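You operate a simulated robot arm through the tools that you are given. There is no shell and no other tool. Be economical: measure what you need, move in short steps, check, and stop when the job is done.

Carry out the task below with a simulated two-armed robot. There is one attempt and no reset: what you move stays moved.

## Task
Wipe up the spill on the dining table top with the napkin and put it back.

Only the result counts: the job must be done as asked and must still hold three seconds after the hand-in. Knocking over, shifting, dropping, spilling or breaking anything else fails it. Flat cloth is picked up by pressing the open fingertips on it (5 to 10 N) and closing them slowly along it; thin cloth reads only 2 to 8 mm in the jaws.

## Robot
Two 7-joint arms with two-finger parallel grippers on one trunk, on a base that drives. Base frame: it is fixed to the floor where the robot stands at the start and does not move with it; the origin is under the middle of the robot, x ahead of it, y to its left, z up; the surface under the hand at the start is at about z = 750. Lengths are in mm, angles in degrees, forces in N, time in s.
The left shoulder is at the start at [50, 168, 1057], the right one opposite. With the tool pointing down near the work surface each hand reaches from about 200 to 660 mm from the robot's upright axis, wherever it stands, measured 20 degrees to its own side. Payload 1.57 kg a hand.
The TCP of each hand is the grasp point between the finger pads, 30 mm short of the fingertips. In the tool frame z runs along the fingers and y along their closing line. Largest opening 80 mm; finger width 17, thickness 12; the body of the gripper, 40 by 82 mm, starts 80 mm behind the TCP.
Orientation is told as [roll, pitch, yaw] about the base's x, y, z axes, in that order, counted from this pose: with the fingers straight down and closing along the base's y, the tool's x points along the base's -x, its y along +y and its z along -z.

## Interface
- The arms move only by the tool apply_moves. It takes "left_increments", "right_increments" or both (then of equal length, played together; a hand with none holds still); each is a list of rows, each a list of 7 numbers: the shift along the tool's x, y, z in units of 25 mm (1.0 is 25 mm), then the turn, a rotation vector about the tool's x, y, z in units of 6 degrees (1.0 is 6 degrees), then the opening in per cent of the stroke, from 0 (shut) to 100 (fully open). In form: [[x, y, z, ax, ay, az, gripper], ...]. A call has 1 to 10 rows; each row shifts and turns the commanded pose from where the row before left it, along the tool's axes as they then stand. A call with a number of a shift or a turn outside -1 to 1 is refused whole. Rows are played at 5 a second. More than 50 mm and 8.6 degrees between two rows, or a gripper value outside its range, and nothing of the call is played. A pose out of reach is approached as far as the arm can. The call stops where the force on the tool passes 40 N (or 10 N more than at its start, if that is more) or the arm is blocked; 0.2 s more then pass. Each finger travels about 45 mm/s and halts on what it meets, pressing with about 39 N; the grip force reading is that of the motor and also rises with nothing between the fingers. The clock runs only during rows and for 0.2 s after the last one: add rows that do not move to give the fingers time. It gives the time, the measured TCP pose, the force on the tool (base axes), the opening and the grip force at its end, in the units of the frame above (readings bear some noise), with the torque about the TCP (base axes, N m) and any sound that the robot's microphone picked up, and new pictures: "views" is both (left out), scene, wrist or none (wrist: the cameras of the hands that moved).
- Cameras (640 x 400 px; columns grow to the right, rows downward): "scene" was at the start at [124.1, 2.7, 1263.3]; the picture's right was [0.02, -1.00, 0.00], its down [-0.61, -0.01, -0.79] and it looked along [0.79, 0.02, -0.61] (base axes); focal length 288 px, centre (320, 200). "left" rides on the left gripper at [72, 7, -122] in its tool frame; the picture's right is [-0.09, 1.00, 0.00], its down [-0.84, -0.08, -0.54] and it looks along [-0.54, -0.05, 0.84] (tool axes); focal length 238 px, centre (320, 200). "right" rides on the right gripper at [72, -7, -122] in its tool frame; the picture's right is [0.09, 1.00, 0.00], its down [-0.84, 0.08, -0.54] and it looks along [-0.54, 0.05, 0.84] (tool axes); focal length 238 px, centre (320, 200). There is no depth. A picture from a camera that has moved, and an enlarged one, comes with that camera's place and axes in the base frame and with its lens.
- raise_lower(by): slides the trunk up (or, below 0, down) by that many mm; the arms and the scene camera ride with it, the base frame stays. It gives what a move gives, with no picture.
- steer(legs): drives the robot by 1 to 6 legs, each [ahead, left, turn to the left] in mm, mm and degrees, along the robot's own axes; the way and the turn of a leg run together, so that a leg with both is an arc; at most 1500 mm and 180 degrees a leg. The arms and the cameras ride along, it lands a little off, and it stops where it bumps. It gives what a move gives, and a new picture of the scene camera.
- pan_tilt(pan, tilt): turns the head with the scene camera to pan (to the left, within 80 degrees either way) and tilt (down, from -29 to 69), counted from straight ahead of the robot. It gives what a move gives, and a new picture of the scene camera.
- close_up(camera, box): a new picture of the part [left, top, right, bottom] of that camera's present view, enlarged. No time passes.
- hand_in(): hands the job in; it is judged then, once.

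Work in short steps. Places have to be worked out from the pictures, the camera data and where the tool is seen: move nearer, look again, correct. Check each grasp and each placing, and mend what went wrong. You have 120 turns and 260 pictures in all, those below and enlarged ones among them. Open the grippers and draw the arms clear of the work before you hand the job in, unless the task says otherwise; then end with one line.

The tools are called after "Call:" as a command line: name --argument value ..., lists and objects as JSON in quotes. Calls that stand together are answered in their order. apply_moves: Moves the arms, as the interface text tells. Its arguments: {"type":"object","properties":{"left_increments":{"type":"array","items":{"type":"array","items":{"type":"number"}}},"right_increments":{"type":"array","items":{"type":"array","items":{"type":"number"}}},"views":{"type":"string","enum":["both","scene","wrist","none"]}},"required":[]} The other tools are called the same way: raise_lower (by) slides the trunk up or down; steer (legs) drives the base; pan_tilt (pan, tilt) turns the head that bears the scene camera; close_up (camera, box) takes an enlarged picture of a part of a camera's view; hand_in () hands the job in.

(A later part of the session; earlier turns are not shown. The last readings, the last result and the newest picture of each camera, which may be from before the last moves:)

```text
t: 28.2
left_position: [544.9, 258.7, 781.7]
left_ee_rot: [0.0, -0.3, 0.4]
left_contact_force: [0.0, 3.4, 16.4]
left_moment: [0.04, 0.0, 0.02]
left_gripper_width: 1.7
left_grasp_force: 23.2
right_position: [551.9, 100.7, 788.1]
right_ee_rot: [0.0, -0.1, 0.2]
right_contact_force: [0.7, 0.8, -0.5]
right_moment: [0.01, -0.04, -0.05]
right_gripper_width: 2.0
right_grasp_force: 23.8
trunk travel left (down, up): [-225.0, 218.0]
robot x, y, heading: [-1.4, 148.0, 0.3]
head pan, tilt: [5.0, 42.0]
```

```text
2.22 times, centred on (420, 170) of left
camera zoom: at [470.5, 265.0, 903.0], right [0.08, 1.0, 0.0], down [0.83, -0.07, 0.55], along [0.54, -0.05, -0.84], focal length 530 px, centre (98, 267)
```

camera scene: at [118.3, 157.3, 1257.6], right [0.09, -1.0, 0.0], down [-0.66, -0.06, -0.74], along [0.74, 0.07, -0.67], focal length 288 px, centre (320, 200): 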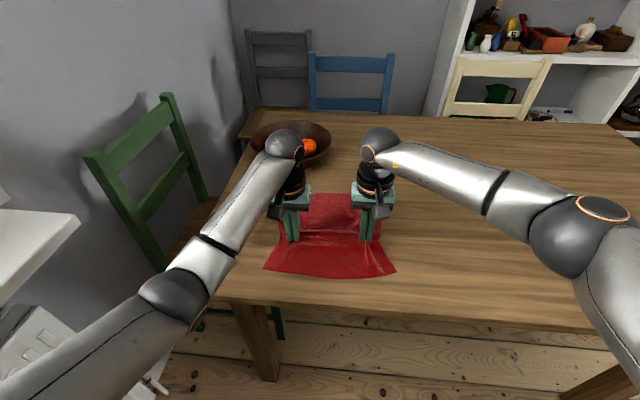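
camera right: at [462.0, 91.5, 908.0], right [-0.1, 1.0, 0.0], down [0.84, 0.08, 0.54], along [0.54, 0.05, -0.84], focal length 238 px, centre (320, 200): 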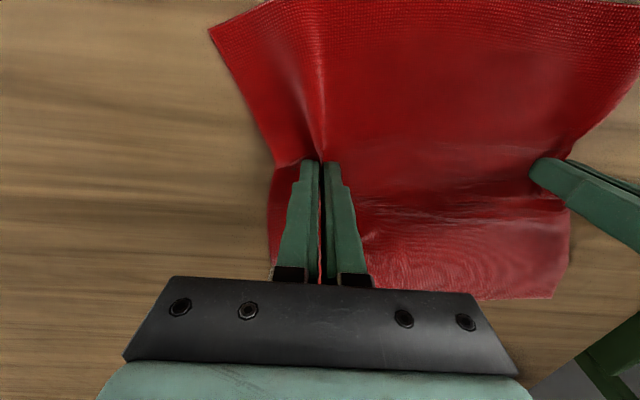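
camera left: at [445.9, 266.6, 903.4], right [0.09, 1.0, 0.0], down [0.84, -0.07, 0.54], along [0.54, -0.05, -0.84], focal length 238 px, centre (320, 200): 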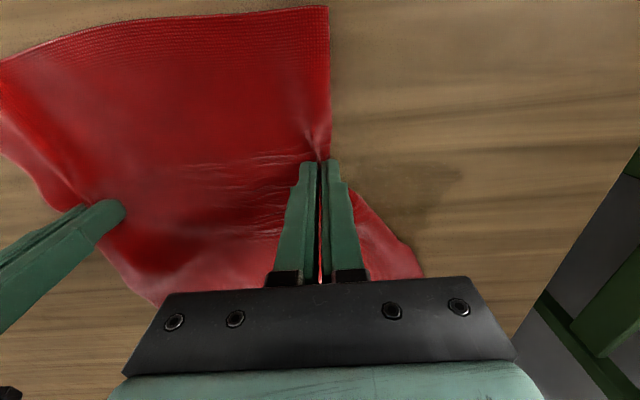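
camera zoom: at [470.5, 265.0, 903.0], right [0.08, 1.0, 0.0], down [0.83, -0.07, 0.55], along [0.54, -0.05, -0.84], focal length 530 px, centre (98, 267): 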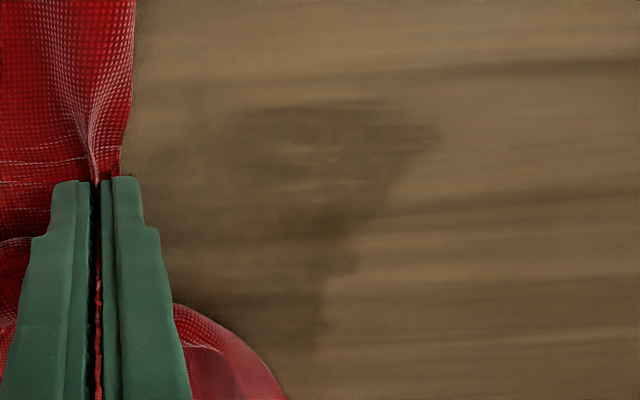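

It's fading. I'm continuing with the rows at larger x, about 556 and 568.

Call:
apply_moves --left_increments '[[-0.45, 0, -0.6, 0, 0, 0, 0], [0, 1, 0, 0, 0, 0, 0], [0, 1, 0, 0, 0, 0, 0], [0, 1, 0, 0, 0, 0, 0], [0, 1, 0, 0, 0, 0, 0], [0, 0, 0.63, 0, 0, 0, 0], [0, -1, 0, 0, 0, 0, 0], [0, -1, 0, 0, 0, 0, 0], [0, -1, 0, 0, 0, 0, 0], [0, -1, 0, 0, 0, 0, 0]]' --right_increments '[[-0.2, 0, 0, 0, 0, 0, 0], [0, 1, 0, 0, 0, 0, 0], [0, 1, 0, 0, 0, 0, 0], [0, 1, 0, 0, 0, 0, 0], [0, 1, 0, 0, 0, 0, 0], [0, 0, 0, 0, 0, 0, 0], [0, -1, 0, 0, 0, 0, 0], [0, -1, 0, 0, 0, 0, 0], [0, -1, 0, 0, 0, 0, 0], [0, -1, 0, 0, 0, 0, 0]]' --views "none"

Call:
apply_moves --left_increments '[[-0.5, 0, -0.6, 0, 0, 0, 0], [0, 1, 0, 0, 0, 0, 0], [0, 1, 0, 0, 0, 0, 0], [0, 1, 0, 0, 0, 0, 0], [0, 1, 0, 0, 0, 0, 0], [0, 0, 0.6, 0, 0, 0, 0], [0, -1, 0, 0, 0, 0, 0], [0, -1, 0, 0, 0, 0, 0], [0, -1, 0, 0, 0, 0, 0], [0, -1, 0, 0, 0, 0, 0]]' --right_increments '[[-0.2, 0, 0, 0, 0, 0, 0], [0, 1, 0, 0, 0, 0, 0], [0, 1, 0, 0, 0, 0, 0], [0, 1, 0, 0, 0, 0, 0], [0, 1, 0, 0, 0, 0, 0], [0, 0, 0, 0, 0, 0, 0], [0, -1, 0, 0, 0, 0, 0], [0, -1, 0, 0, 0, 0, 0], [0, -1, 0, 0, 0, 0, 0], [0, -1, 0, 0, 0, 0, 0]]' --views "none"

Call:
apply_moves --left_increments '[[-0.5, 0, -0.6, 0, 0, 0, 0], [0, 1, 0, 0, 0, 0, 0], [0, 1, 0, 0, 0, 0, 0], [0, 1, 0, 0, 0, 0, 0], [0, 1, 0, 0, 0, 0, 0], [0, 0, 0.6, 0, 0, 0, 0], [0, -1, 0, 0, 0, 0, 0], [0, -1, 0, 0, 0, 0, 0], [0, -1, 0, 0, 0, 0, 0], [0, -1, 0, 0, 0, 0, 0]]' --right_increments '[[-0.2, 0, 0, 0, 0, 0, 0], [0, 1, 0, 0, 0, 0, 0], [0, 1, 0, 0, 0, 0, 0], [0, 1, 0, 0, 0, 0, 0], [0, 1, 0, 0, 0, 0, 0], [0, 0, 0, 0, 0, 0, 0], [0, -1, 0, 0, 0, 0, 0], [0, -1, 0, 0, 0, 0, 0], [0, -1, 0, 0, 0, 0, 0], [0, -1, 0, 0, 0, 0, 0]]' --views "both"

```text
t: 30.4
left_position: [554.9, 260.7, 781.2]
left_ee_rot: [0.0, -0.4, 0.6]
left_contact_force: [0.2, 3.4, 21.2]
left_moment: [0.03, 0.04, 0.03]
left_gripper_width: 1.8
left_grasp_force: 23.3
right_position: [555.3, 98.9, 787.5]
right_ee_rot: [0.0, -0.1, 0.4]
right_contact_force: [-0.4, 3.8, 0.3]
right_moment: [0.12, -0.01, -0.02]
right_gripper_width: 1.9
right_grasp_force: 23.1
right hand out of reach, approached as far as the arm can: row 5
trunk travel left (down, up): [-225.0, 218.0]
robot x, y, heading: [0.7, 146.3, 0.4]
head pan, tilt: [5.0, 42.0]
```

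```text
t: 32.6
left_position: [567.9, 258.7, 780.9]
left_ee_rot: [-0.3, -0.4, 0.3]
left_contact_force: [-0.7, -12.6, 25.5]
left_moment: [-0.47, 0.02, 0.04]
left_gripper_width: 1.6
left_grasp_force: 23.9
right_position: [559.0, 92.3, 787.4]
right_ee_rot: [0.3, -0.2, 0.7]
right_contact_force: [1.3, 19.4, 0.1]
right_moment: [0.58, -0.02, -0.02]
right_gripper_width: 2.1
right_grasp_force: 23.6
right hand out of reach, approached as far as the arm can: row 5
trunk travel left (down, up): [-225.0, 218.0]
robot x, y, heading: [1.5, 146.7, 0.6]
head pan, tilt: [5.0, 42.0]
```

```text
t: 34.8
left_position: [577.2, 259.6, 781.7]
left_ee_rot: [-0.2, -0.4, 0.3]
left_contact_force: [-1.6, -13.9, 26.4]
left_moment: [-0.51, 0.08, 0.01]
left_gripper_width: 1.9
left_grasp_force: 24.0
right_position: [562.1, 91.6, 788.4]
right_ee_rot: [0.2, -0.2, 0.6]
right_contact_force: [2.9, 21.0, -1.1]
right_moment: [0.6, -0.08, 0.04]
right_gripper_width: 2.0
right_grasp_force: 23.2
trunk travel left (down, up): [-225.0, 218.0]
robot x, y, heading: [-1.7, 151.7, 0.4]
head pan, tilt: [5.0, 42.0]
camera scene: at [118.2, 157.2, 1257.6], right [0.09, -1.0, 0.0], down [-0.66, -0.06, -0.74], along [0.74, 0.07, -0.67], focal length 288 px, centre (320, 200)
camera right: at [489.8, 82.0, 909.9], right [-0.1, 0.99, 0.01], down [0.83, 0.08, 0.54], along [0.54, 0.06, -0.84], focal length 238 px, centre (320, 200)
camera left: at [503.4, 265.8, 902.4], right [0.09, 1.0, 0.0], down [0.83, -0.07, 0.55], along [0.55, -0.05, -0.84], focal length 238 px, centre (320, 200)
```

scene: 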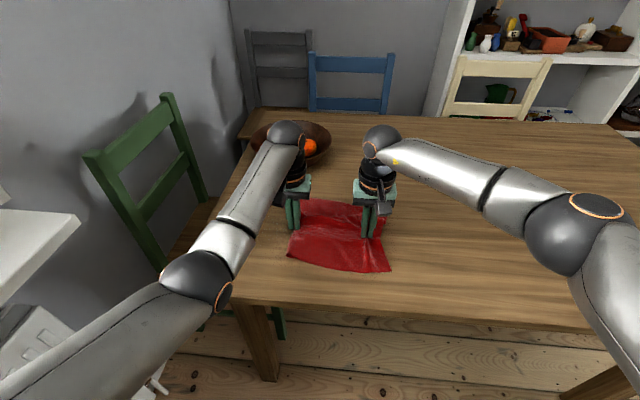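
right: 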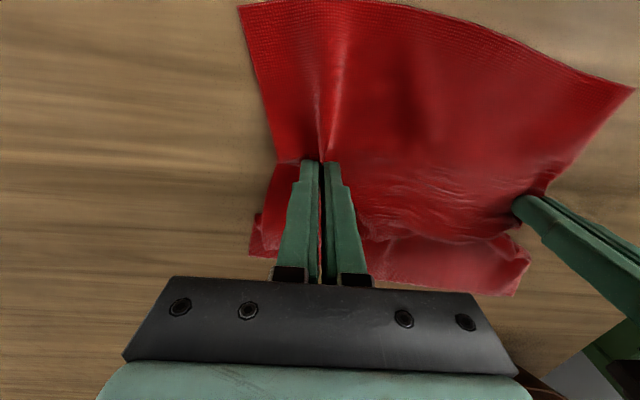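
left: 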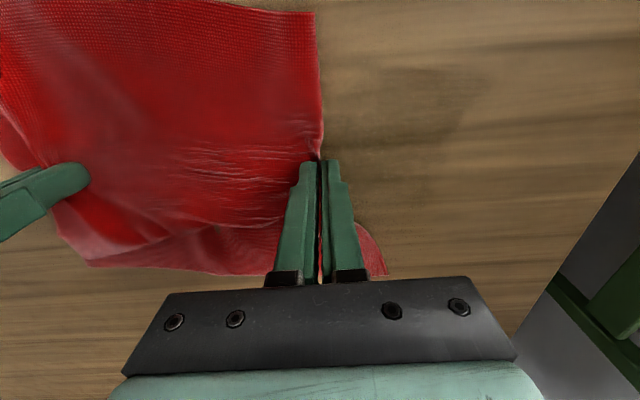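

The right arm is at its limit and the cloth is too taut. I'll relax the right hand inward, lift a little, and drive another 60 mm left (the sill is at y ≈ 650, so there's room).

Call:
apply_moves --left_increments '[[0, 0, -0.6, 0, 0, 0, 0], [0, 0, 0, 0, 0, 0, 0]]' --right_increments '[[0, 0.35, 0, 0, 0, 0, 0], [0, 0, 0, 0, 0, 0, 0]]' --views "none"

Call:
steer --legs '[[0, 60, 0]]'

```text
t: 35.4
left_position: [577.1, 261.9, 789.9]
left_ee_rot: [-0.1, 0.2, 0.4]
left_contact_force: [-0.8, -11.5, -1.3]
left_moment: [-0.38, 0.03, 0.06]
left_gripper_width: 2.0
left_grasp_force: 24.1
right_position: [565.1, 95.6, 785.8]
right_ee_rot: [0.0, 0.0, 0.3]
right_contact_force: [0.9, 11.9, 1.0]
right_moment: [0.39, -0.01, -0.02]
right_gripper_width: 1.9
right_grasp_force: 23.8
trunk travel left (down, up): [-225.0, 218.0]
robot x, y, heading: [2.2, 149.0, 0.1]
head pan, tilt: [5.0, 42.0]
```

```text
t: 36.6
left_position: [577.2, 320.0, 792.7]
left_ee_rot: [-0.1, 0.1, 0.4]
left_contact_force: [-0.2, -10.0, -0.4]
left_moment: [-0.33, -0.01, 0.05]
left_gripper_width: 1.5
left_grasp_force: 23.6
right_position: [564.4, 155.4, 786.0]
right_ee_rot: [0.0, 0.1, 0.3]
right_contact_force: [0.7, 10.9, 0.8]
right_moment: [0.31, 0.0, -0.04]
right_gripper_width: 1.9
right_grasp_force: 23.6
trunk travel left (down, up): [-225.0, 218.0]
robot x, y, heading: [1.2, 205.0, 0.4]
head pan, tilt: [5.0, 42.0]
camera scene: at [120.2, 215.9, 1257.2], right [0.09, -1.0, 0.0], down [-0.67, -0.06, -0.74], along [0.74, 0.07, -0.67], focal length 288 px, centre (320, 200)
```

scene: 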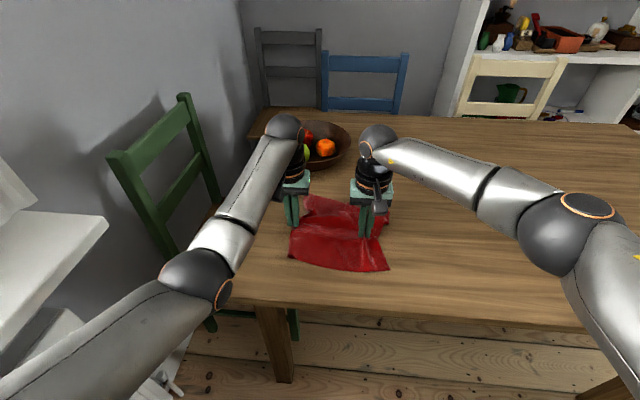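

There's room now. I'm stroking the far rows at x ≈ 590 and 602.

Call:
apply_moves --left_increments '[[-0.5, 0.9, 0, 0, 0, 0, 0], [0, 0.9, 0, 0, 0, 0, 0], [0, 0, 0.58, 0, 0, 0, 0], [0, -1, 0, 0, 0, 0, 0], [0, -1, 0, 0, 0, 0, 0], [0, -1, 0, 0, 0, 0, 0], [0, -1, 0, 0, 0, 0, 0]]' --right_increments '[[-0.5, 1, 0, 0, 0, 0, 0], [0, 1, 0, 0, 0, 0, 0], [0, 0, 0, 0, 0, 0, 0], [0, -1, 0, 0, 0, 0, 0], [0, -1, 0, 0, 0, 0, 0], [0, -1, 0, 0, 0, 0, 0], [0, -1, 0, 0, 0, 0, 0]]' --views "none"

Call:
apply_moves --left_increments '[[-0.5, 0, -0.6, 0, 0, 0, 0], [0, 1, 0, 0, 0, 0, 0], [0, 1, 0, 0, 0, 0, 0], [0, 1, 0, 0, 0, 0, 0], [0, 1, 0, 0, 0, 0, 0], [0, 0, 0.6, 0, 0, 0, 0], [0, -1, 0, 0, 0, 0, 0], [0, -1, 0, 0, 0, 0, 0], [0, -1, 0, 0, 0, 0, 0], [0, -1, 0, 0, 0, 0, 0]]' --right_increments '[[0, 0, 0, 0, 0, 0, 0], [0, 1, 0, 0, 0, 0, 0], [0, 1, 0, 0, 0, 0, 0], [0, 1, 0, 0, 0, 0, 0], [0, 1, 0, 0, 0, 0, 0], [0, 0, 0, 0, 0, 0, 0], [0, -1, 0, 0, 0, 0, 0], [0, -1, 0, 0, 0, 0, 0], [0, -1, 0, 0, 0, 0, 0], [0, -1, 0, 0, 0, 0, 0]]' --views "none"

Call:
close_up --camera "left" --box '[300, 0, 540, 200]'

```text
t: 38.2
left_position: [589.7, 263.2, 781.9]
left_ee_rot: [0.0, -0.4, 0.4]
left_contact_force: [-1.1, 5.1, 20.3]
left_moment: [0.12, 0.02, -0.05]
left_gripper_width: 1.9
left_grasp_force: 23.9
right_position: [578.1, 106.3, 788.4]
right_ee_rot: [0.0, -0.2, 0.4]
right_contact_force: [-1.0, 0.8, -0.4]
right_moment: [-0.01, 0.02, 0.0]
right_gripper_width: 1.8
right_grasp_force: 23.8
trunk travel left (down, up): [-225.0, 218.0]
robot x, y, heading: [-0.9, 205.3, 0.4]
head pan, tilt: [5.0, 42.0]
```

```text
t: 40.4
left_position: [598.5, 265.6, 782.2]
left_ee_rot: [-0.1, -0.7, 0.3]
left_contact_force: [0.8, 3.4, 26.5]
left_moment: [0.01, 0.02, 0.0]
left_gripper_width: 2.0
left_grasp_force: 23.3
left hand out of reach, approached as far as the arm can: row 1
right_position: [579.1, 103.6, 787.0]
right_ee_rot: [0.0, -0.2, 0.3]
right_contact_force: [0.9, 4.4, 0.0]
right_moment: [0.16, -0.03, -0.02]
right_gripper_width: 1.8
right_grasp_force: 23.3
trunk travel left (down, up): [-225.0, 218.0]
robot x, y, heading: [1.7, 206.0, 0.3]
head pan, tilt: [5.0, 42.0]
```

```text
2.00 times, centred on (420, 100) of left
camera zoom: at [523.8, 270.6, 902.3], right [0.09, 1.0, 0.0], down [0.83, -0.07, 0.55], along [0.55, -0.05, -0.83], focal length 477 px, centre (120, 400)
```

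zoom: 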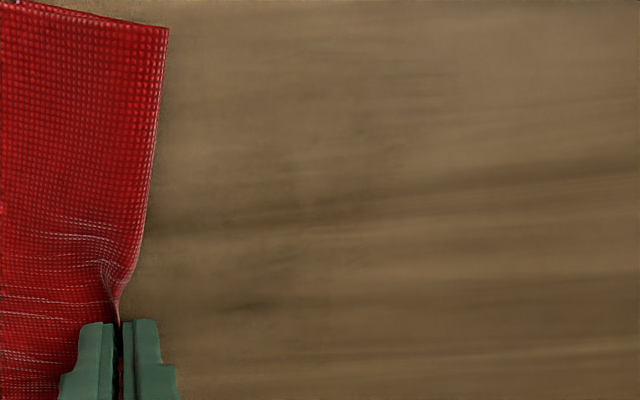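

Much cleaner, with only faint traces left. I'm doing a second set of strokes back toward smaller x.

Call:
apply_moves --left_increments '[[0.6, 0, -0.6, 0, 0, 0, 0], [0, 1, 0, 0, 0, 0, 0], [0, 1, 0, 0, 0, 0, 0], [0, 1, 0, 0, 0, 0, 0], [0, 1, 0, 0, 0, 0, 0], [0, 0, 0.6, 0, 0, 0, 0], [0, -1, 0, 0, 0, 0, 0], [0, -1, 0, 0, 0, 0, 0], [0, -1, 0, 0, 0, 0, 0], [0, -1, 0, 0, 0, 0, 0]]' --right_increments '[[0.3, 0, 0, 0, 0, 0, 0], [0, 1, 0, 0, 0, 0, 0], [0, 1, 0, 0, 0, 0, 0], [0, 1, 0, 0, 0, 0, 0], [0, 1, 0, 0, 0, 0, 0], [0, 0, 0, 0, 0, 0, 0], [0, -1, 0, 0, 0, 0, 0], [0, -1, 0, 0, 0, 0, 0], [0, -1, 0, 0, 0, 0, 0], [0, -1, 0, 0, 0, 0, 0]]' --views "none"

Call:
apply_moves --left_increments '[[0.55, 0, -0.6, 0, 0, 0, 0], [0, 1, 0, 0, 0, 0, 0], [0, 1, 0, 0, 0, 0, 0], [0, 1, 0, 0, 0, 0, 0], [0, 1, 0, 0, 0, 0, 0], [0, 0, 0.6, 0, 0, 0, 0], [0, -1, 0, 0, 0, 0, 0], [0, -1, 0, 0, 0, 0, 0], [0, -1, 0, 0, 0, 0, 0], [0, -1, 0, 0, 0, 0, 0]]' --right_increments '[[0.3, 0, 0, 0, 0, 0, 0], [0, 1, 0, 0, 0, 0, 0], [0, 1, 0, 0, 0, 0, 0], [0, 1, 0, 0, 0, 0, 0], [0, 1, 0, 0, 0, 0, 0], [0, 0, 0, 0, 0, 0, 0], [0, -1, 0, 0, 0, 0, 0], [0, -1, 0, 0, 0, 0, 0], [0, -1, 0, 0, 0, 0, 0], [0, -1, 0, 0, 0, 0, 0]]' --views "none"

Call:
apply_moves --left_increments '[[0.5, 0, -0.6, 0, 0, 0, 0], [0, 1, 0, 0, 0, 0, 0], [0, 1, 0, 0, 0, 0, 0], [0, 1, 0, 0, 0, 0, 0], [0, 1, 0, 0, 0, 0, 0], [0, 0, 0.6, 0, 0, 0, 0], [0, -1, 0, 0, 0, 0, 0], [0, -1, 0, 0, 0, 0, 0], [0, -1, 0, 0, 0, 0, 0], [0, -1, 0, 0, 0, 0, 0]]' --right_increments '[[0.5, 0, 0, 0, 0, 0, 0], [0, 1, 0, 0, 0, 0, 0], [0, 1, 0, 0, 0, 0, 0], [0, 1, 0, 0, 0, 0, 0], [0, 1, 0, 0, 0, 0, 0], [0, 0, 0, 0, 0, 0, 0], [0, -1, 0, 0, 0, 0, 0], [0, -1, 0, 0, 0, 0, 0], [0, -1, 0, 0, 0, 0, 0], [0, -1, 0, 0, 0, 0, 0]]' --views "none"

Call:
close_up --camera "left" --box '[300, 60, 540, 260]'

```text
t: 42.6
left_position: [582.8, 266.6, 781.0]
left_ee_rot: [-0.1, -0.5, 0.5]
left_contact_force: [-1.1, 4.3, 25.2]
left_moment: [0.09, 0.06, 0.01]
left_gripper_width: 1.5
left_grasp_force: 23.7
right_position: [571.0, 105.6, 787.5]
right_ee_rot: [0.0, -0.2, 0.3]
right_contact_force: [0.1, 4.1, 0.2]
right_moment: [0.13, 0.0, -0.04]
right_gripper_width: 1.8
right_grasp_force: 23.5
trunk travel left (down, up): [-225.0, 218.0]
robot x, y, heading: [1.8, 208.4, 0.3]
head pan, tilt: [5.0, 42.0]
```

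```text
t: 44.8
left_position: [569.7, 265.4, 781.6]
left_ee_rot: [-0.1, -0.3, 0.5]
left_contact_force: [0.2, 1.3, 21.0]
left_moment: [-0.05, -0.02, 0.04]
left_gripper_width: 1.8
left_grasp_force: 23.5
right_position: [558.0, 102.6, 786.5]
right_ee_rot: [0.1, -0.1, 0.4]
right_contact_force: [-0.4, 3.3, 0.1]
right_moment: [0.11, -0.02, -0.03]
right_gripper_width: 2.2
right_grasp_force: 24.4
trunk travel left (down, up): [-225.0, 218.0]
robot x, y, heading: [-2.3, 207.2, 0.2]
head pan, tilt: [5.0, 42.0]
```

```text
t: 47.0
left_position: [556.5, 267.8, 780.6]
left_ee_rot: [-0.1, -0.5, 0.4]
left_contact_force: [-1.2, 3.8, 29.6]
left_moment: [0.05, 0.06, 0.02]
left_gripper_width: 1.6
left_grasp_force: 23.1
right_position: [546.5, 106.4, 786.8]
right_ee_rot: [0.0, -0.2, 0.4]
right_contact_force: [1.1, 5.5, -0.3]
right_moment: [0.17, -0.02, 0.02]
right_gripper_width: 1.9
right_grasp_force: 23.0
trunk travel left (down, up): [-225.0, 218.0]
robot x, y, heading: [-3.8, 207.2, 0.4]
head pan, tilt: [5.0, 42.0]
```

```text
2.00 times, centred on (420, 160) of left
camera zoom: at [483.1, 273.6, 902.4], right [0.09, 1.0, 0.0], down [0.83, -0.07, 0.55], along [0.55, -0.05, -0.84], focal length 477 px, centre (120, 280)
```

zoom: 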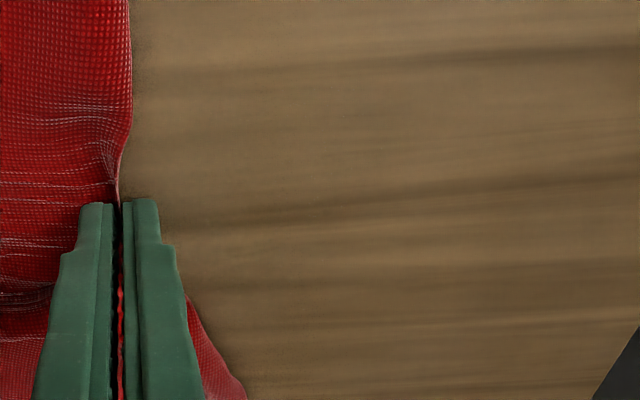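

It looks clean. Two more strokes at x ≈ 543 and 529, then I'll lift and look at the whole area, including under the cloth edge.

Call:
apply_moves --left_increments '[[0.55, 0, -0.6, 0, 0, 0, 0], [0, 1, 0, 0, 0, 0, 0], [0, 1, 0, 0, 0, 0, 0], [0, 1, 0, 0, 0, 0, 0], [0, 1, 0, 0, 0, 0, 0], [0, 0, 0.58, 0, 0, 0, 0], [0, -1, 0, 0, 0, 0, 0], [0, -1, 0, 0, 0, 0, 0], [0, -1, 0, 0, 0, 0, 0], [0, -1, 0, 0, 0, 0, 0]]' --right_increments '[[0.55, 0, 0, 0, 0, 0, 0], [0, 1, 0, 0, 0, 0, 0], [0, 1, 0, 0, 0, 0, 0], [0, 1, 0, 0, 0, 0, 0], [0, 1, 0, 0, 0, 0, 0], [0, 0, 0, 0, 0, 0, 0], [0, -1, 0, 0, 0, 0, 0], [0, -1, 0, 0, 0, 0, 0], [0, -1, 0, 0, 0, 0, 0], [0, -1, 0, 0, 0, 0, 0]]' --views "none"

Call:
apply_moves --left_increments '[[0.55, 0, -0.6, 0, 0, 0, 0], [0, 1, 0, 0, 0, 0, 0], [0, 1, 0, 0, 0, 0, 0], [0, 1, 0, 0, 0, 0, 0], [0, 1, 0, 0, 0, 0, 0], [0, 0, 0.6, 0, 0, 0, 0], [0, -1, 0, 0, 0, 0, 0], [0, -1, 0, 0, 0, 0, 0], [0, -1, 0, 0, 0, 0, 0], [0, -1, 0, 0, 0, 0, 0]]' --right_increments '[[0.55, 0, 0, 0, 0, 0, 0], [0, 1, 0, 0, 0, 0, 0], [0, 1, 0, 0, 0, 0, 0], [0, 1, 0, 0, 0, 0, 0], [0, 1, 0, 0, 0, 0, 0], [0, 0, 0, 0, 0, 0, 0], [0, -1, 0, 0, 0, 0, 0], [0, -1, 0, 0, 0, 0, 0], [0, -1, 0, 0, 0, 0, 0], [0, -1, 0, 0, 0, 0, 0]]' --views "none"

Call:
apply_moves --left_increments '[[0, 0, -0.6, 0, 0, 0, 0], [-0.6, -1, -0.2, 0, 0, 0, 0], [-0.6, -1, 0, 0, 0, 0, 0], [0, -1, 0, 0, 0, 0, 0], [0, -1, 0, 0, 0, 0, 0]]' --right_increments '[[0, 0, -0.4, 0, 0, 0, 0], [-0.6, -1, -0.2, 0, 0, 0, 0], [-0.6, -1, 0, 0, 0, 0, 0], [0, -1, 0, 0, 0, 0, 0], [0, -1, 0, 0, 0, 0, 0]]' --views "both"

```text
t: 49.2
left_position: [543.7, 263.5, 780.6]
left_ee_rot: [-0.1, -0.4, 0.3]
left_contact_force: [-2.3, 4.3, 26.4]
left_moment: [0.1, 0.05, 0.04]
left_gripper_width: 1.6
left_grasp_force: 23.8
right_position: [534.2, 103.9, 785.9]
right_ee_rot: [-0.1, -0.1, 0.3]
right_contact_force: [0.7, 4.3, 0.1]
right_moment: [0.12, -0.01, -0.02]
right_gripper_width: 2.3
right_grasp_force: 23.7
trunk travel left (down, up): [-225.0, 218.0]
robot x, y, heading: [1.1, 205.8, 0.0]
head pan, tilt: [5.0, 42.0]
```

```text
t: 51.4
left_position: [530.4, 268.3, 780.9]
left_ee_rot: [0.0, -0.4, 0.4]
left_contact_force: [-1.9, 5.8, 31.0]
left_moment: [0.09, 0.07, 0.02]
left_gripper_width: 1.9
left_grasp_force: 23.7
right_position: [522.4, 107.3, 785.7]
right_ee_rot: [0.0, -0.2, 0.3]
right_contact_force: [-0.5, 4.5, 0.7]
right_moment: [0.11, 0.01, -0.03]
right_gripper_width: 1.8
right_grasp_force: 24.0
trunk travel left (down, up): [-225.0, 218.0]
robot x, y, heading: [0.4, 207.1, 0.4]
head pan, tilt: [5.0, 42.0]
```

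```text
t: 52.6
left_position: [559.0, 167.5, 798.8]
left_ee_rot: [-0.3, -0.1, 0.5]
left_contact_force: [-0.3, -5.9, 0.0]
left_moment: [-0.2, -0.02, 0.03]
left_gripper_width: 1.7
left_grasp_force: 23.3
left hand out of reach, approached as far as the arm can: row 5
right_position: [552.6, 2.5, 800.9]
right_ee_rot: [0.2, 0.0, 0.5]
right_contact_force: [0.2, 6.4, 0.8]
right_moment: [0.17, -0.02, -0.02]
right_gripper_width: 2.0
right_grasp_force: 23.8
trunk travel left (down, up): [-225.0, 218.0]
robot x, y, heading: [1.8, 208.0, 0.1]
head pan, tilt: [5.0, 42.0]
camera scene: at [120.1, 215.9, 1257.1], right [0.09, -1.0, 0.0], down [-0.67, -0.06, -0.74], along [0.74, 0.07, -0.67], focal length 288 px, centre (320, 200)
camera right: at [481.6, -5.2, 923.4], right [-0.1, 0.99, 0.0], down [0.84, 0.08, 0.54], along [0.54, 0.06, -0.84], focal length 238 px, centre (320, 200)
camera left: at [485.4, 173.0, 920.7], right [0.09, 1.0, -0.01], down [0.84, -0.07, 0.54], along [0.54, -0.05, -0.84], focal length 238 px, centre (320, 200)
```

scene: 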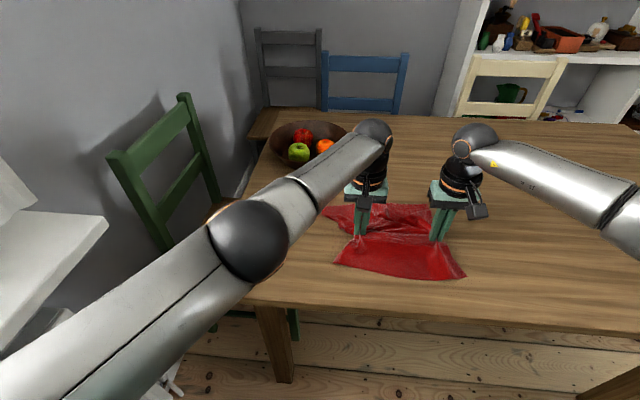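
right: 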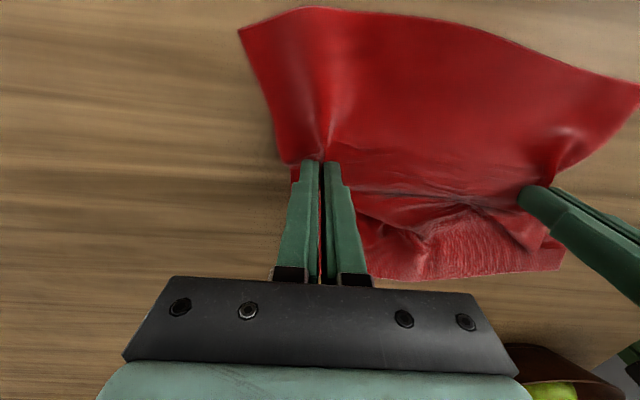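
left: 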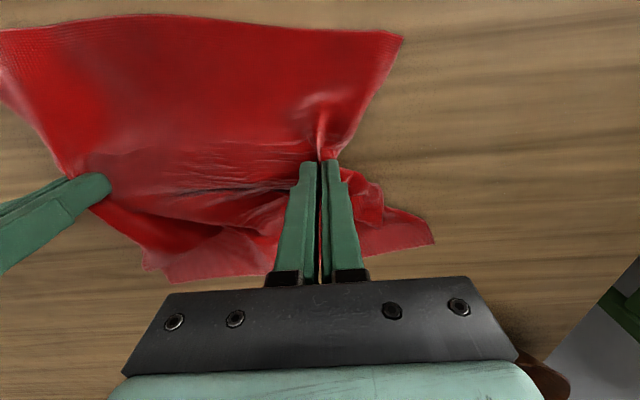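

The table looks clean, but the far part of the napkin got rumpled. I'll lift it high so it hangs free, then look down at the base's clearance to the table before driving back.

Call:
apply_moves --left_increments '[[0, 0, -1, 0, 0, 0, 0], [0, 0, -1, 0, 0, 0, 0], [0, 0, -1, 0, 0, 0, 0], [0, 0, -1, 0, 0, 0, 0], [0, 0, -1, 0, 0, 0, 0], [0, 0, -1, 0, 0, 0, 0], [0, 0, -1, 0, 0, 0, 0], [0, 0, 0, 0, 0, 0, 0]]' --right_increments '[[0, 0, -1, 0, 0, 0, 0], [0, 0, -1, 0, 0, 0, 0], [0, 0, -1, 0, 0, 0, 0], [0, 0, -1, 0, 0, 0, 0], [0, 0, -1, 0, 0, 0, 0], [0, 0, -1, 0, 0, 0, 0], [0, 0, -1, 0, 0, 0, 0], [0, 0, 0, 0, 0, 0, 0]]' --views "scene"

Call:
pan_tilt --pan 0 --tilt 69

```text
t: 54.4
left_position: [549.7, 172.2, 960.6]
left_ee_rot: [-0.2, 0.0, 0.1]
left_contact_force: [0.6, -12.3, 0.2]
left_moment: [-0.34, 0.0, 0.05]
left_gripper_width: 1.6
left_grasp_force: 23.8
left hand out of reach, approached as far as the arm can: row 6, 7
right_position: [551.9, 7.1, 975.2]
right_ee_rot: [0.0, 0.0, 0.6]
right_contact_force: [-0.3, 11.3, -1.4]
right_moment: [0.36, 0.03, 0.0]
right_gripper_width: 2.0
right_grasp_force: 23.8
trunk travel left (down, up): [-225.0, 218.0]
robot x, y, heading: [-0.7, 207.2, -0.0]
head pan, tilt: [5.0, 42.0]
camera scene: at [120.2, 215.9, 1257.2], right [0.09, -1.0, 0.0], down [-0.67, -0.06, -0.74], along [0.74, 0.07, -0.67], focal length 288 px, centre (320, 200)
```

scene: 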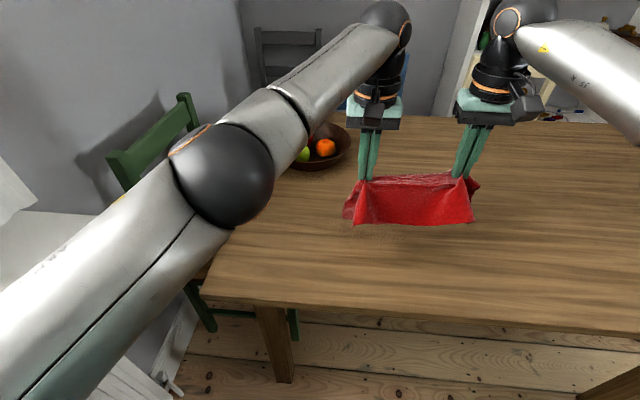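

```text
t: 55.3
left_position: [550.0, 171.8, 961.2]
left_ee_rot: [-0.1, -0.1, 0.3]
left_contact_force: [0.5, -14.7, 1.1]
left_moment: [-0.43, -0.01, 0.06]
left_gripper_width: 1.7
left_grasp_force: 23.3
right_position: [551.1, 6.4, 974.0]
right_ee_rot: [0.1, 0.1, 0.4]
right_contact_force: [-0.1, 13.5, -1.3]
right_moment: [0.43, -0.01, -0.02]
right_gripper_width: 1.7
right_grasp_force: 23.9
trunk travel left (down, up): [-225.0, 218.0]
robot x, y, heading: [0.4, 203.1, 0.4]
head pan, tilt: [0.0, 68.8]
camera scene: at [92.9, 208.4, 1224.0], right [0.01, -1.0, 0.0], down [-0.93, -0.01, -0.36], along [0.36, 0.0, -0.93], focal length 288 px, centre (320, 200)
```

scene: 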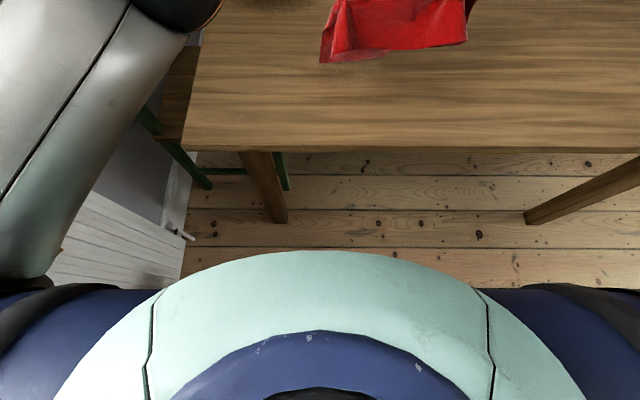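

The base clears the table and sits between its legs. I'm driving back right about 208 mm with the cloth hanging, then ahead 80 mm so I can lay the far edge down first and pull toward me.

Call:
steer --legs '[[0, -205, 0], [80, 0, 0]]'

Call:
pan_tilt --pan 0 --tilt 45

```text
t: 58.4
left_position: [631.8, -30.1, 959.3]
left_ee_rot: [-0.1, 0.1, 0.5]
left_contact_force: [0.7, -15.0, 0.8]
left_moment: [-0.43, 0.0, 0.05]
left_gripper_width: 1.8
left_grasp_force: 24.0
right_position: [632.4, -195.0, 973.8]
right_ee_rot: [0.2, 0.0, 0.5]
right_contact_force: [0.1, 14.6, -1.0]
right_moment: [0.46, 0.03, -0.01]
right_gripper_width: 2.1
right_grasp_force: 23.9
trunk travel left (down, up): [-225.0, 218.0]
robot x, y, heading: [76.9, 4.9, 0.6]
head pan, tilt: [0.0, 68.8]
camera scene: at [173.3, 5.5, 1223.9], right [0.01, -1.0, 0.0], down [-0.93, -0.01, -0.36], along [0.36, 0.0, -0.93], focal length 288 px, centre (320, 200)
```

scene: 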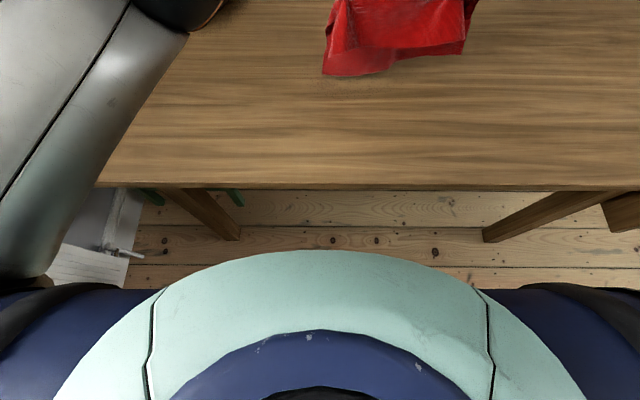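

```text
t: 59.3
left_position: [628.8, -29.9, 959.4]
left_ee_rot: [-0.1, -0.1, 0.4]
left_contact_force: [0.4, -9.8, 0.6]
left_moment: [-0.32, -0.02, 0.01]
left_gripper_width: 1.8
left_grasp_force: 23.4
right_position: [633.3, -195.1, 973.3]
right_ee_rot: [0.3, 0.0, 0.6]
right_contact_force: [-0.7, 10.4, -1.2]
right_moment: [0.3, 0.01, -0.01]
right_gripper_width: 2.1
right_grasp_force: 23.0
trunk travel left (down, up): [-225.0, 218.0]
robot x, y, heading: [78.0, 8.4, 0.2]
head pan, tilt: [0.0, 45.0]
camera scene: at [198.0, 5.8, 1252.8], right [0.01, -1.0, 0.0], down [-0.71, -0.01, -0.71], along [0.71, 0.01, -0.71], focal length 288 px, centre (320, 200)
```

scene: 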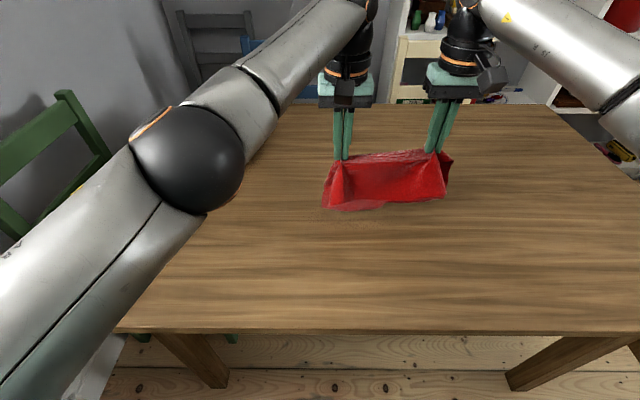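

I'm lowering with a pull toward the robot so the far part of the napkin lays out straight.

Call:
apply_moves --left_increments '[[0, -0.16, 1, 0, 0, 0, 0], [0, -0.16, 1, 0, 0, 0, 0], [0, -0.16, 1, 0, 0, 0, 0], [0.85, 0, 0.8, 0, 0, 0, 0], [0.85, 0, 0.8, 0, 0, 0, 0], [0.85, 0, 0.8, 0, 0, 0, 0], [0.3, 0, 0.7, 0, 0, 0, 0], [0, 0, 0.5, 0, 0, 0, 0], [0, 0, 0, 0, 0, 0, 0]]' --right_increments '[[0, -0.16, 1, 0, 0, 0, 0], [0, -0.16, 1, 0, 0, 0, 0], [0, -0.16, 1, 0, 0, 0, 0], [0.85, 0, 1, 0, 0, 0, 0], [0.85, 0, 1, 0, 0, 0, 0], [0.85, 0, 1, 0, 0, 0, 0], [0.3, 0, 0.7, 0, 0, 0, 0], [0, 0, 0.5, 0, 0, 0, 0], [0, 0, 0, 0, 0, 0, 0]]'

```text
t: 61.3
left_position: [561.2, -43.8, 796.2]
left_ee_rot: [0.0, 0.0, 0.5]
left_contact_force: [0.2, -9.6, -0.5]
left_moment: [-0.29, -0.01, 0.03]
left_gripper_width: 1.4
left_grasp_force: 23.4
right_position: [559.6, -208.2, 794.2]
right_ee_rot: [0.2, 0.0, 0.5]
right_contact_force: [-0.2, 9.5, -0.6]
right_moment: [0.28, -0.02, -0.02]
right_gripper_width: 1.8
right_grasp_force: 23.9
trunk travel left (down, up): [-225.0, 218.0]
robot x, y, heading: [75.9, 4.8, 0.2]
head pan, tilt: [0.0, 45.0]
camera scene: at [198.1, 5.8, 1252.9], right [0.01, -1.0, 0.0], down [-0.71, -0.01, -0.71], along [0.71, 0.01, -0.71], focal length 288 px, centre (320, 200)
camera right: at [487.7, -215.5, 917.3], right [-0.1, 0.99, 0.0], down [0.84, 0.08, 0.54], along [0.54, 0.06, -0.84], focal length 238 px, centre (320, 200)
camera left: at [488.0, -36.7, 917.0], right [0.08, 1.0, 0.0], down [0.84, -0.07, 0.54], along [0.54, -0.05, -0.84], focal length 238 px, centre (320, 200)
```

scene: 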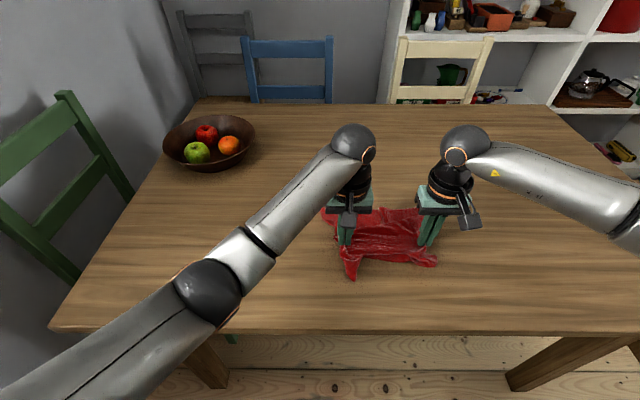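
right: 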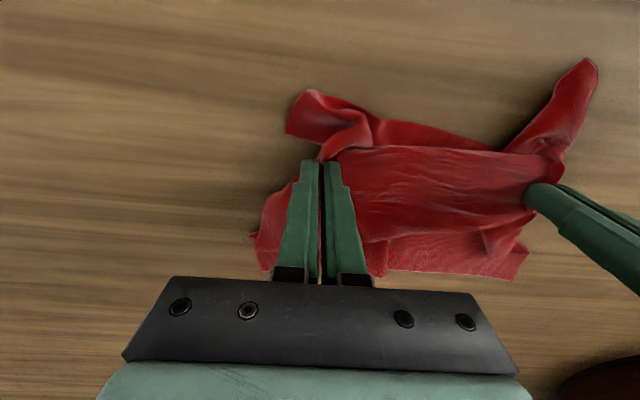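
left: 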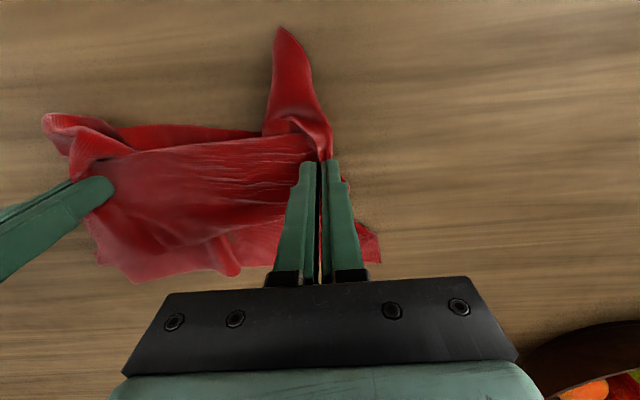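

The near part folded under. I'll raise the cloth, go toward me, and lay it back in an arc moving away, so the near part lays flat. The far part gets pulled out afterward.

Call:
apply_moves --left_increments '[[0.8, 0, -1, 0, 0, 0, 0], [0.8, 0, -1, 0, 0, 0, 0], [0.8, 0, -1, 0, 0, 0, 0], [0.8, 0, -1, 0, 0, 0, 0], [0, 0, 0, 0, 0, 0, 0], [-0.64, 0, 0.6, 0, 0, 0, 0], [-0.64, 0, 0.8, 0, 0, 0, 0], [-0.64, 0, 0.9, 0, 0, 0, 0], [-0.64, 0, 1, 0, 0, 0, 0], [-0.64, 0, 0.9, 0, 0, 0, 0]]' --right_increments '[[0.8, 0, -1, 0, 0, 0, 0], [0.8, 0, -1, 0, 0, 0, 0], [0.8, 0, -1, 0, 0, 0, 0], [0.8, 0, -1, 0, 0, 0, 0], [0, 0, 0, 0, 0, 0, 0], [-0.64, 0, 0.6, 0, 0, 0, 0], [-0.64, 0, 0.8, 0, 0, 0, 0], [-0.64, 0, 0.9, 0, 0, 0, 0], [-0.64, 0, 1, 0, 0, 0, 0], [-0.64, 0, 0.9, 0, 0, 0, 0]]'

```text
t: 63.5
left_position: [558.7, -43.7, 793.0]
left_ee_rot: [-0.4, 0.0, 0.3]
left_contact_force: [0.3, -16.8, -0.8]
left_moment: [-0.47, -0.03, 0.03]
left_gripper_width: 1.9
left_grasp_force: 23.1
right_position: [561.1, -211.2, 787.2]
right_ee_rot: [0.2, 0.0, 0.6]
right_contact_force: [-0.4, 15.5, 0.3]
right_moment: [0.53, -0.04, -0.01]
right_gripper_width: 1.8
right_grasp_force: 24.2
trunk travel left (down, up): [-225.0, 218.0]
robot x, y, heading: [78.8, 1.6, 0.3]
head pan, tilt: [0.0, 45.0]
camera scene: at [198.2, 5.7, 1252.9], right [0.01, -1.0, 0.0], down [-0.71, -0.01, -0.71], along [0.71, 0.01, -0.71], focal length 288 px, centre (320, 200)
camera right: at [487.9, -219.5, 910.4], right [-0.1, 0.99, 0.0], down [0.84, 0.08, 0.54], along [0.54, 0.06, -0.84], focal length 238 px, centre (320, 200)
camera left: at [485.8, -36.7, 914.0], right [0.09, 1.0, 0.0], down [0.84, -0.07, 0.54], along [0.54, -0.05, -0.84], focal length 238 px, centre (320, 200)
```

scene: 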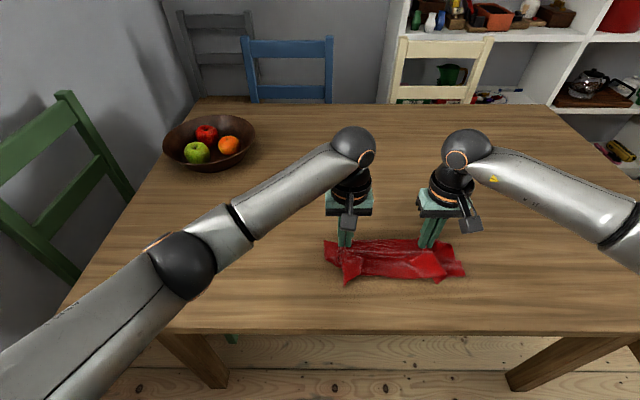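
right: 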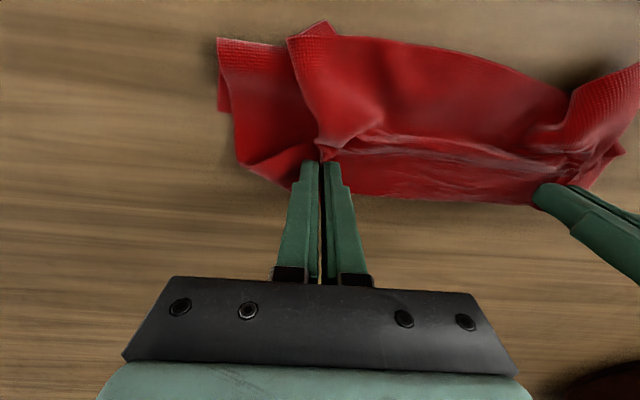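
left: 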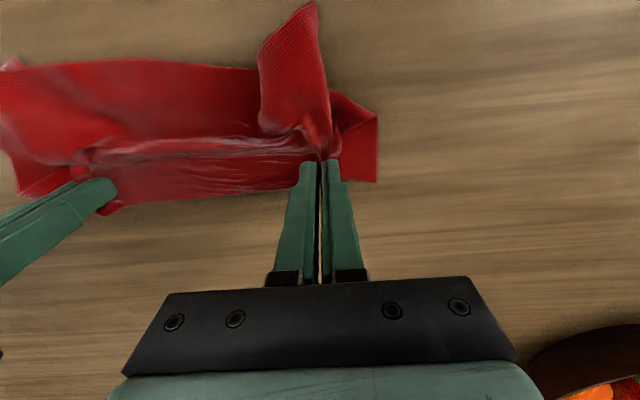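

Both halves fell to the near side this time. I'll lift it fully again and drive a bit further ahead. Then I'll start the far-edge-first pull from higher and farther out, and pull the near edge straight later.

Call:
apply_moves --left_increments '[[0, 0, -1, 0, 0, 0, 0], [0, 0, -1, 0, 0, 0, 0], [0, 0, -1, 0, 0, 0, 0], [0, 0, -1, 0, 0, 0, 0], [-0.3, 0, -1, 0, 0, 0, 0], [-0.5, 0, -1, 0, 0, 0, 0], [-0.5, 0, -0.4, 0, 0, 0, 0]]' --right_increments '[[0, 0.1, -1, 0, 0, 0, 0], [0, 0.1, -1, 0, 0, 0, 0], [0, 0, -1, 0, 0, 0, 0], [0, 0, -1, 0, 0, 0, 0], [-0.3, 0, -1, 0, 0, 0, 0], [-0.5, 0, -1, 0, 0, 0, 0], [-0.5, 0, -0.5, 0, 0, 0, 0]]' --views "none"

Call:
steer --legs '[[70, 0, 0]]'

```text
t: 65.1
left_position: [590.8, -41.3, 950.4]
left_ee_rot: [0.0, 0.0, 0.4]
left_contact_force: [0.4, -4.2, 0.0]
left_moment: [-0.14, 0.02, 0.01]
left_gripper_width: 1.8
left_grasp_force: 23.5
right_position: [593.7, -203.9, 951.4]
right_ee_rot: [0.0, 0.0, 0.6]
right_contact_force: [0.3, 4.4, -0.5]
right_moment: [0.16, -0.02, -0.02]
right_gripper_width: 1.5
right_grasp_force: 23.4
trunk travel left (down, up): [-225.0, 218.0]
robot x, y, heading: [76.6, 3.6, 0.7]
head pan, tilt: [0.0, 45.0]
```

```text
t: 66.1
left_position: [659.3, -41.0, 948.5]
left_ee_rot: [0.0, 0.0, 0.4]
left_contact_force: [0.7, -3.9, 0.6]
left_moment: [-0.1, 0.04, 0.03]
left_gripper_width: 1.7
left_grasp_force: 23.7
right_position: [661.4, -201.7, 951.4]
right_ee_rot: [0.1, 0.0, 0.4]
right_contact_force: [-0.4, 4.3, 0.0]
right_moment: [0.12, 0.01, 0.03]
right_gripper_width: 1.9
right_grasp_force: 23.2
trunk travel left (down, up): [-225.0, 218.0]
robot x, y, heading: [149.5, 3.6, 0.7]
head pan, tilt: [0.0, 45.0]
camera scene: at [267.2, 6.2, 1252.8], right [0.01, -1.0, 0.0], down [-0.71, -0.01, -0.71], along [0.71, 0.01, -0.71], focal length 288 px, centre (320, 200)
```

scene: 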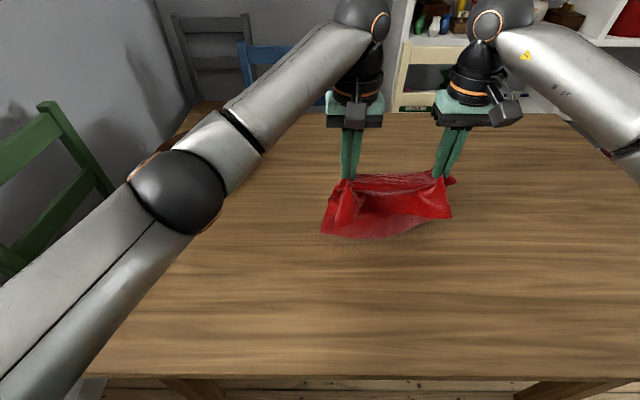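

I'm going a bit farther out and higher so the far edge swings clear, then pulling toward me while descending to about 95 mm.

Call:
apply_moves --left_increments '[[-1, 0, -0.5, 0, 0, 0, 0], [-0.7, 0, 0, 0, 0, 0, 0], [0, 0, 0, 0, 0, 0, 0], [0, 0, 0.6, 0, 0, 0, 0], [0.9, 0, 0.6, 0, 0, 0, 0], [0.9, 0, 0.6, 0, 0, 0, 0], [0.9, 0, 0.6, 0, 0, 0, 0], [0.9, 0, 0.6, 0, 0, 0, 0], [0.9, 0, 0.5, 0, 0, 0, 0]]' --right_increments '[[-1, -0.12, -0.5, 0, 0, 0, 0], [-0.7, 0, 0, 0, 0, 0, 0], [0, 0, 0, 0, 0, 0, 0], [0, 0, 0.6, 0, 0, 0, 0], [0.9, 0, 0.6, 0, 0, 0, 0], [0.9, 0, 0.6, 0, 0, 0, 0], [0.9, 0, 0.6, 0, 0, 0, 0], [0.9, 0, 0.6, 0, 0, 0, 0], [0.9, 0, 0.5, 0, 0, 0, 0]]'

```text
t: 68.1
left_position: [583.8, -37.5, 870.8]
left_ee_rot: [-0.4, -0.1, 0.4]
left_contact_force: [1.2, -16.7, 0.5]
left_moment: [-0.51, 0.0, 0.02]
left_gripper_width: 1.8
left_grasp_force: 23.5
left hand out of reach, approached as far as the arm can: row 2
right_position: [588.7, -205.5, 877.0]
right_ee_rot: [0.4, -0.1, 0.5]
right_contact_force: [-0.5, 17.0, 0.0]
right_moment: [0.55, 0.03, -0.02]
right_gripper_width: 2.1
right_grasp_force: 23.4
trunk travel left (down, up): [-225.0, 218.0]
robot x, y, heading: [142.4, 6.0, 0.4]
head pan, tilt: [0.0, 45.0]
camera scene: at [266.5, 6.2, 1252.9], right [0.01, -1.0, 0.0], down [-0.71, -0.01, -0.71], along [0.71, 0.01, -0.71], focal length 288 px, centre (320, 200)
camera right: at [516.4, -214.0, 999.2], right [-0.1, 0.99, 0.0], down [0.84, 0.08, 0.54], along [0.54, 0.06, -0.84], focal length 238 px, centre (320, 200)
camera left: at [510.0, -31.2, 992.9], right [0.08, 1.0, -0.01], down [0.84, -0.07, 0.54], along [0.54, -0.05, -0.84], focal length 238 px, centre (320, 200)
```

scene: 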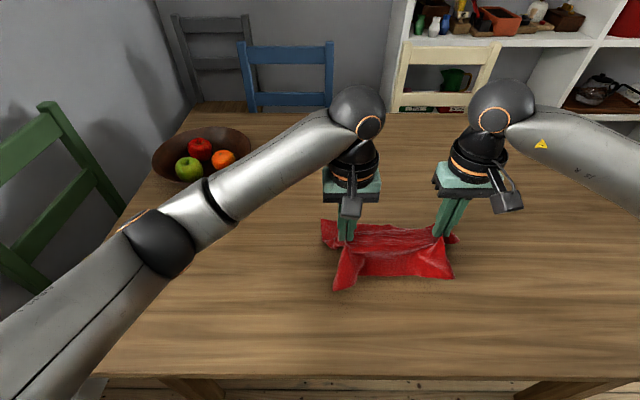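
right: 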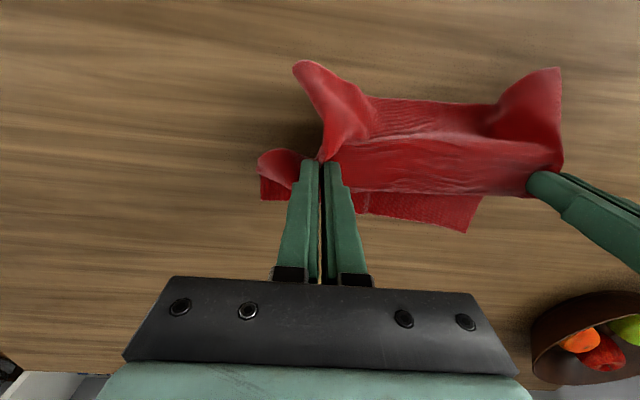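
left: 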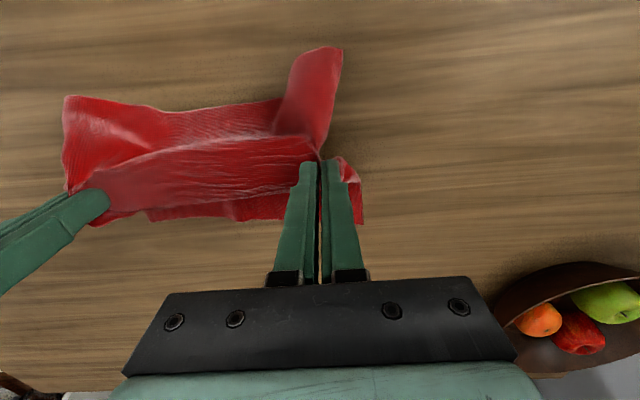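

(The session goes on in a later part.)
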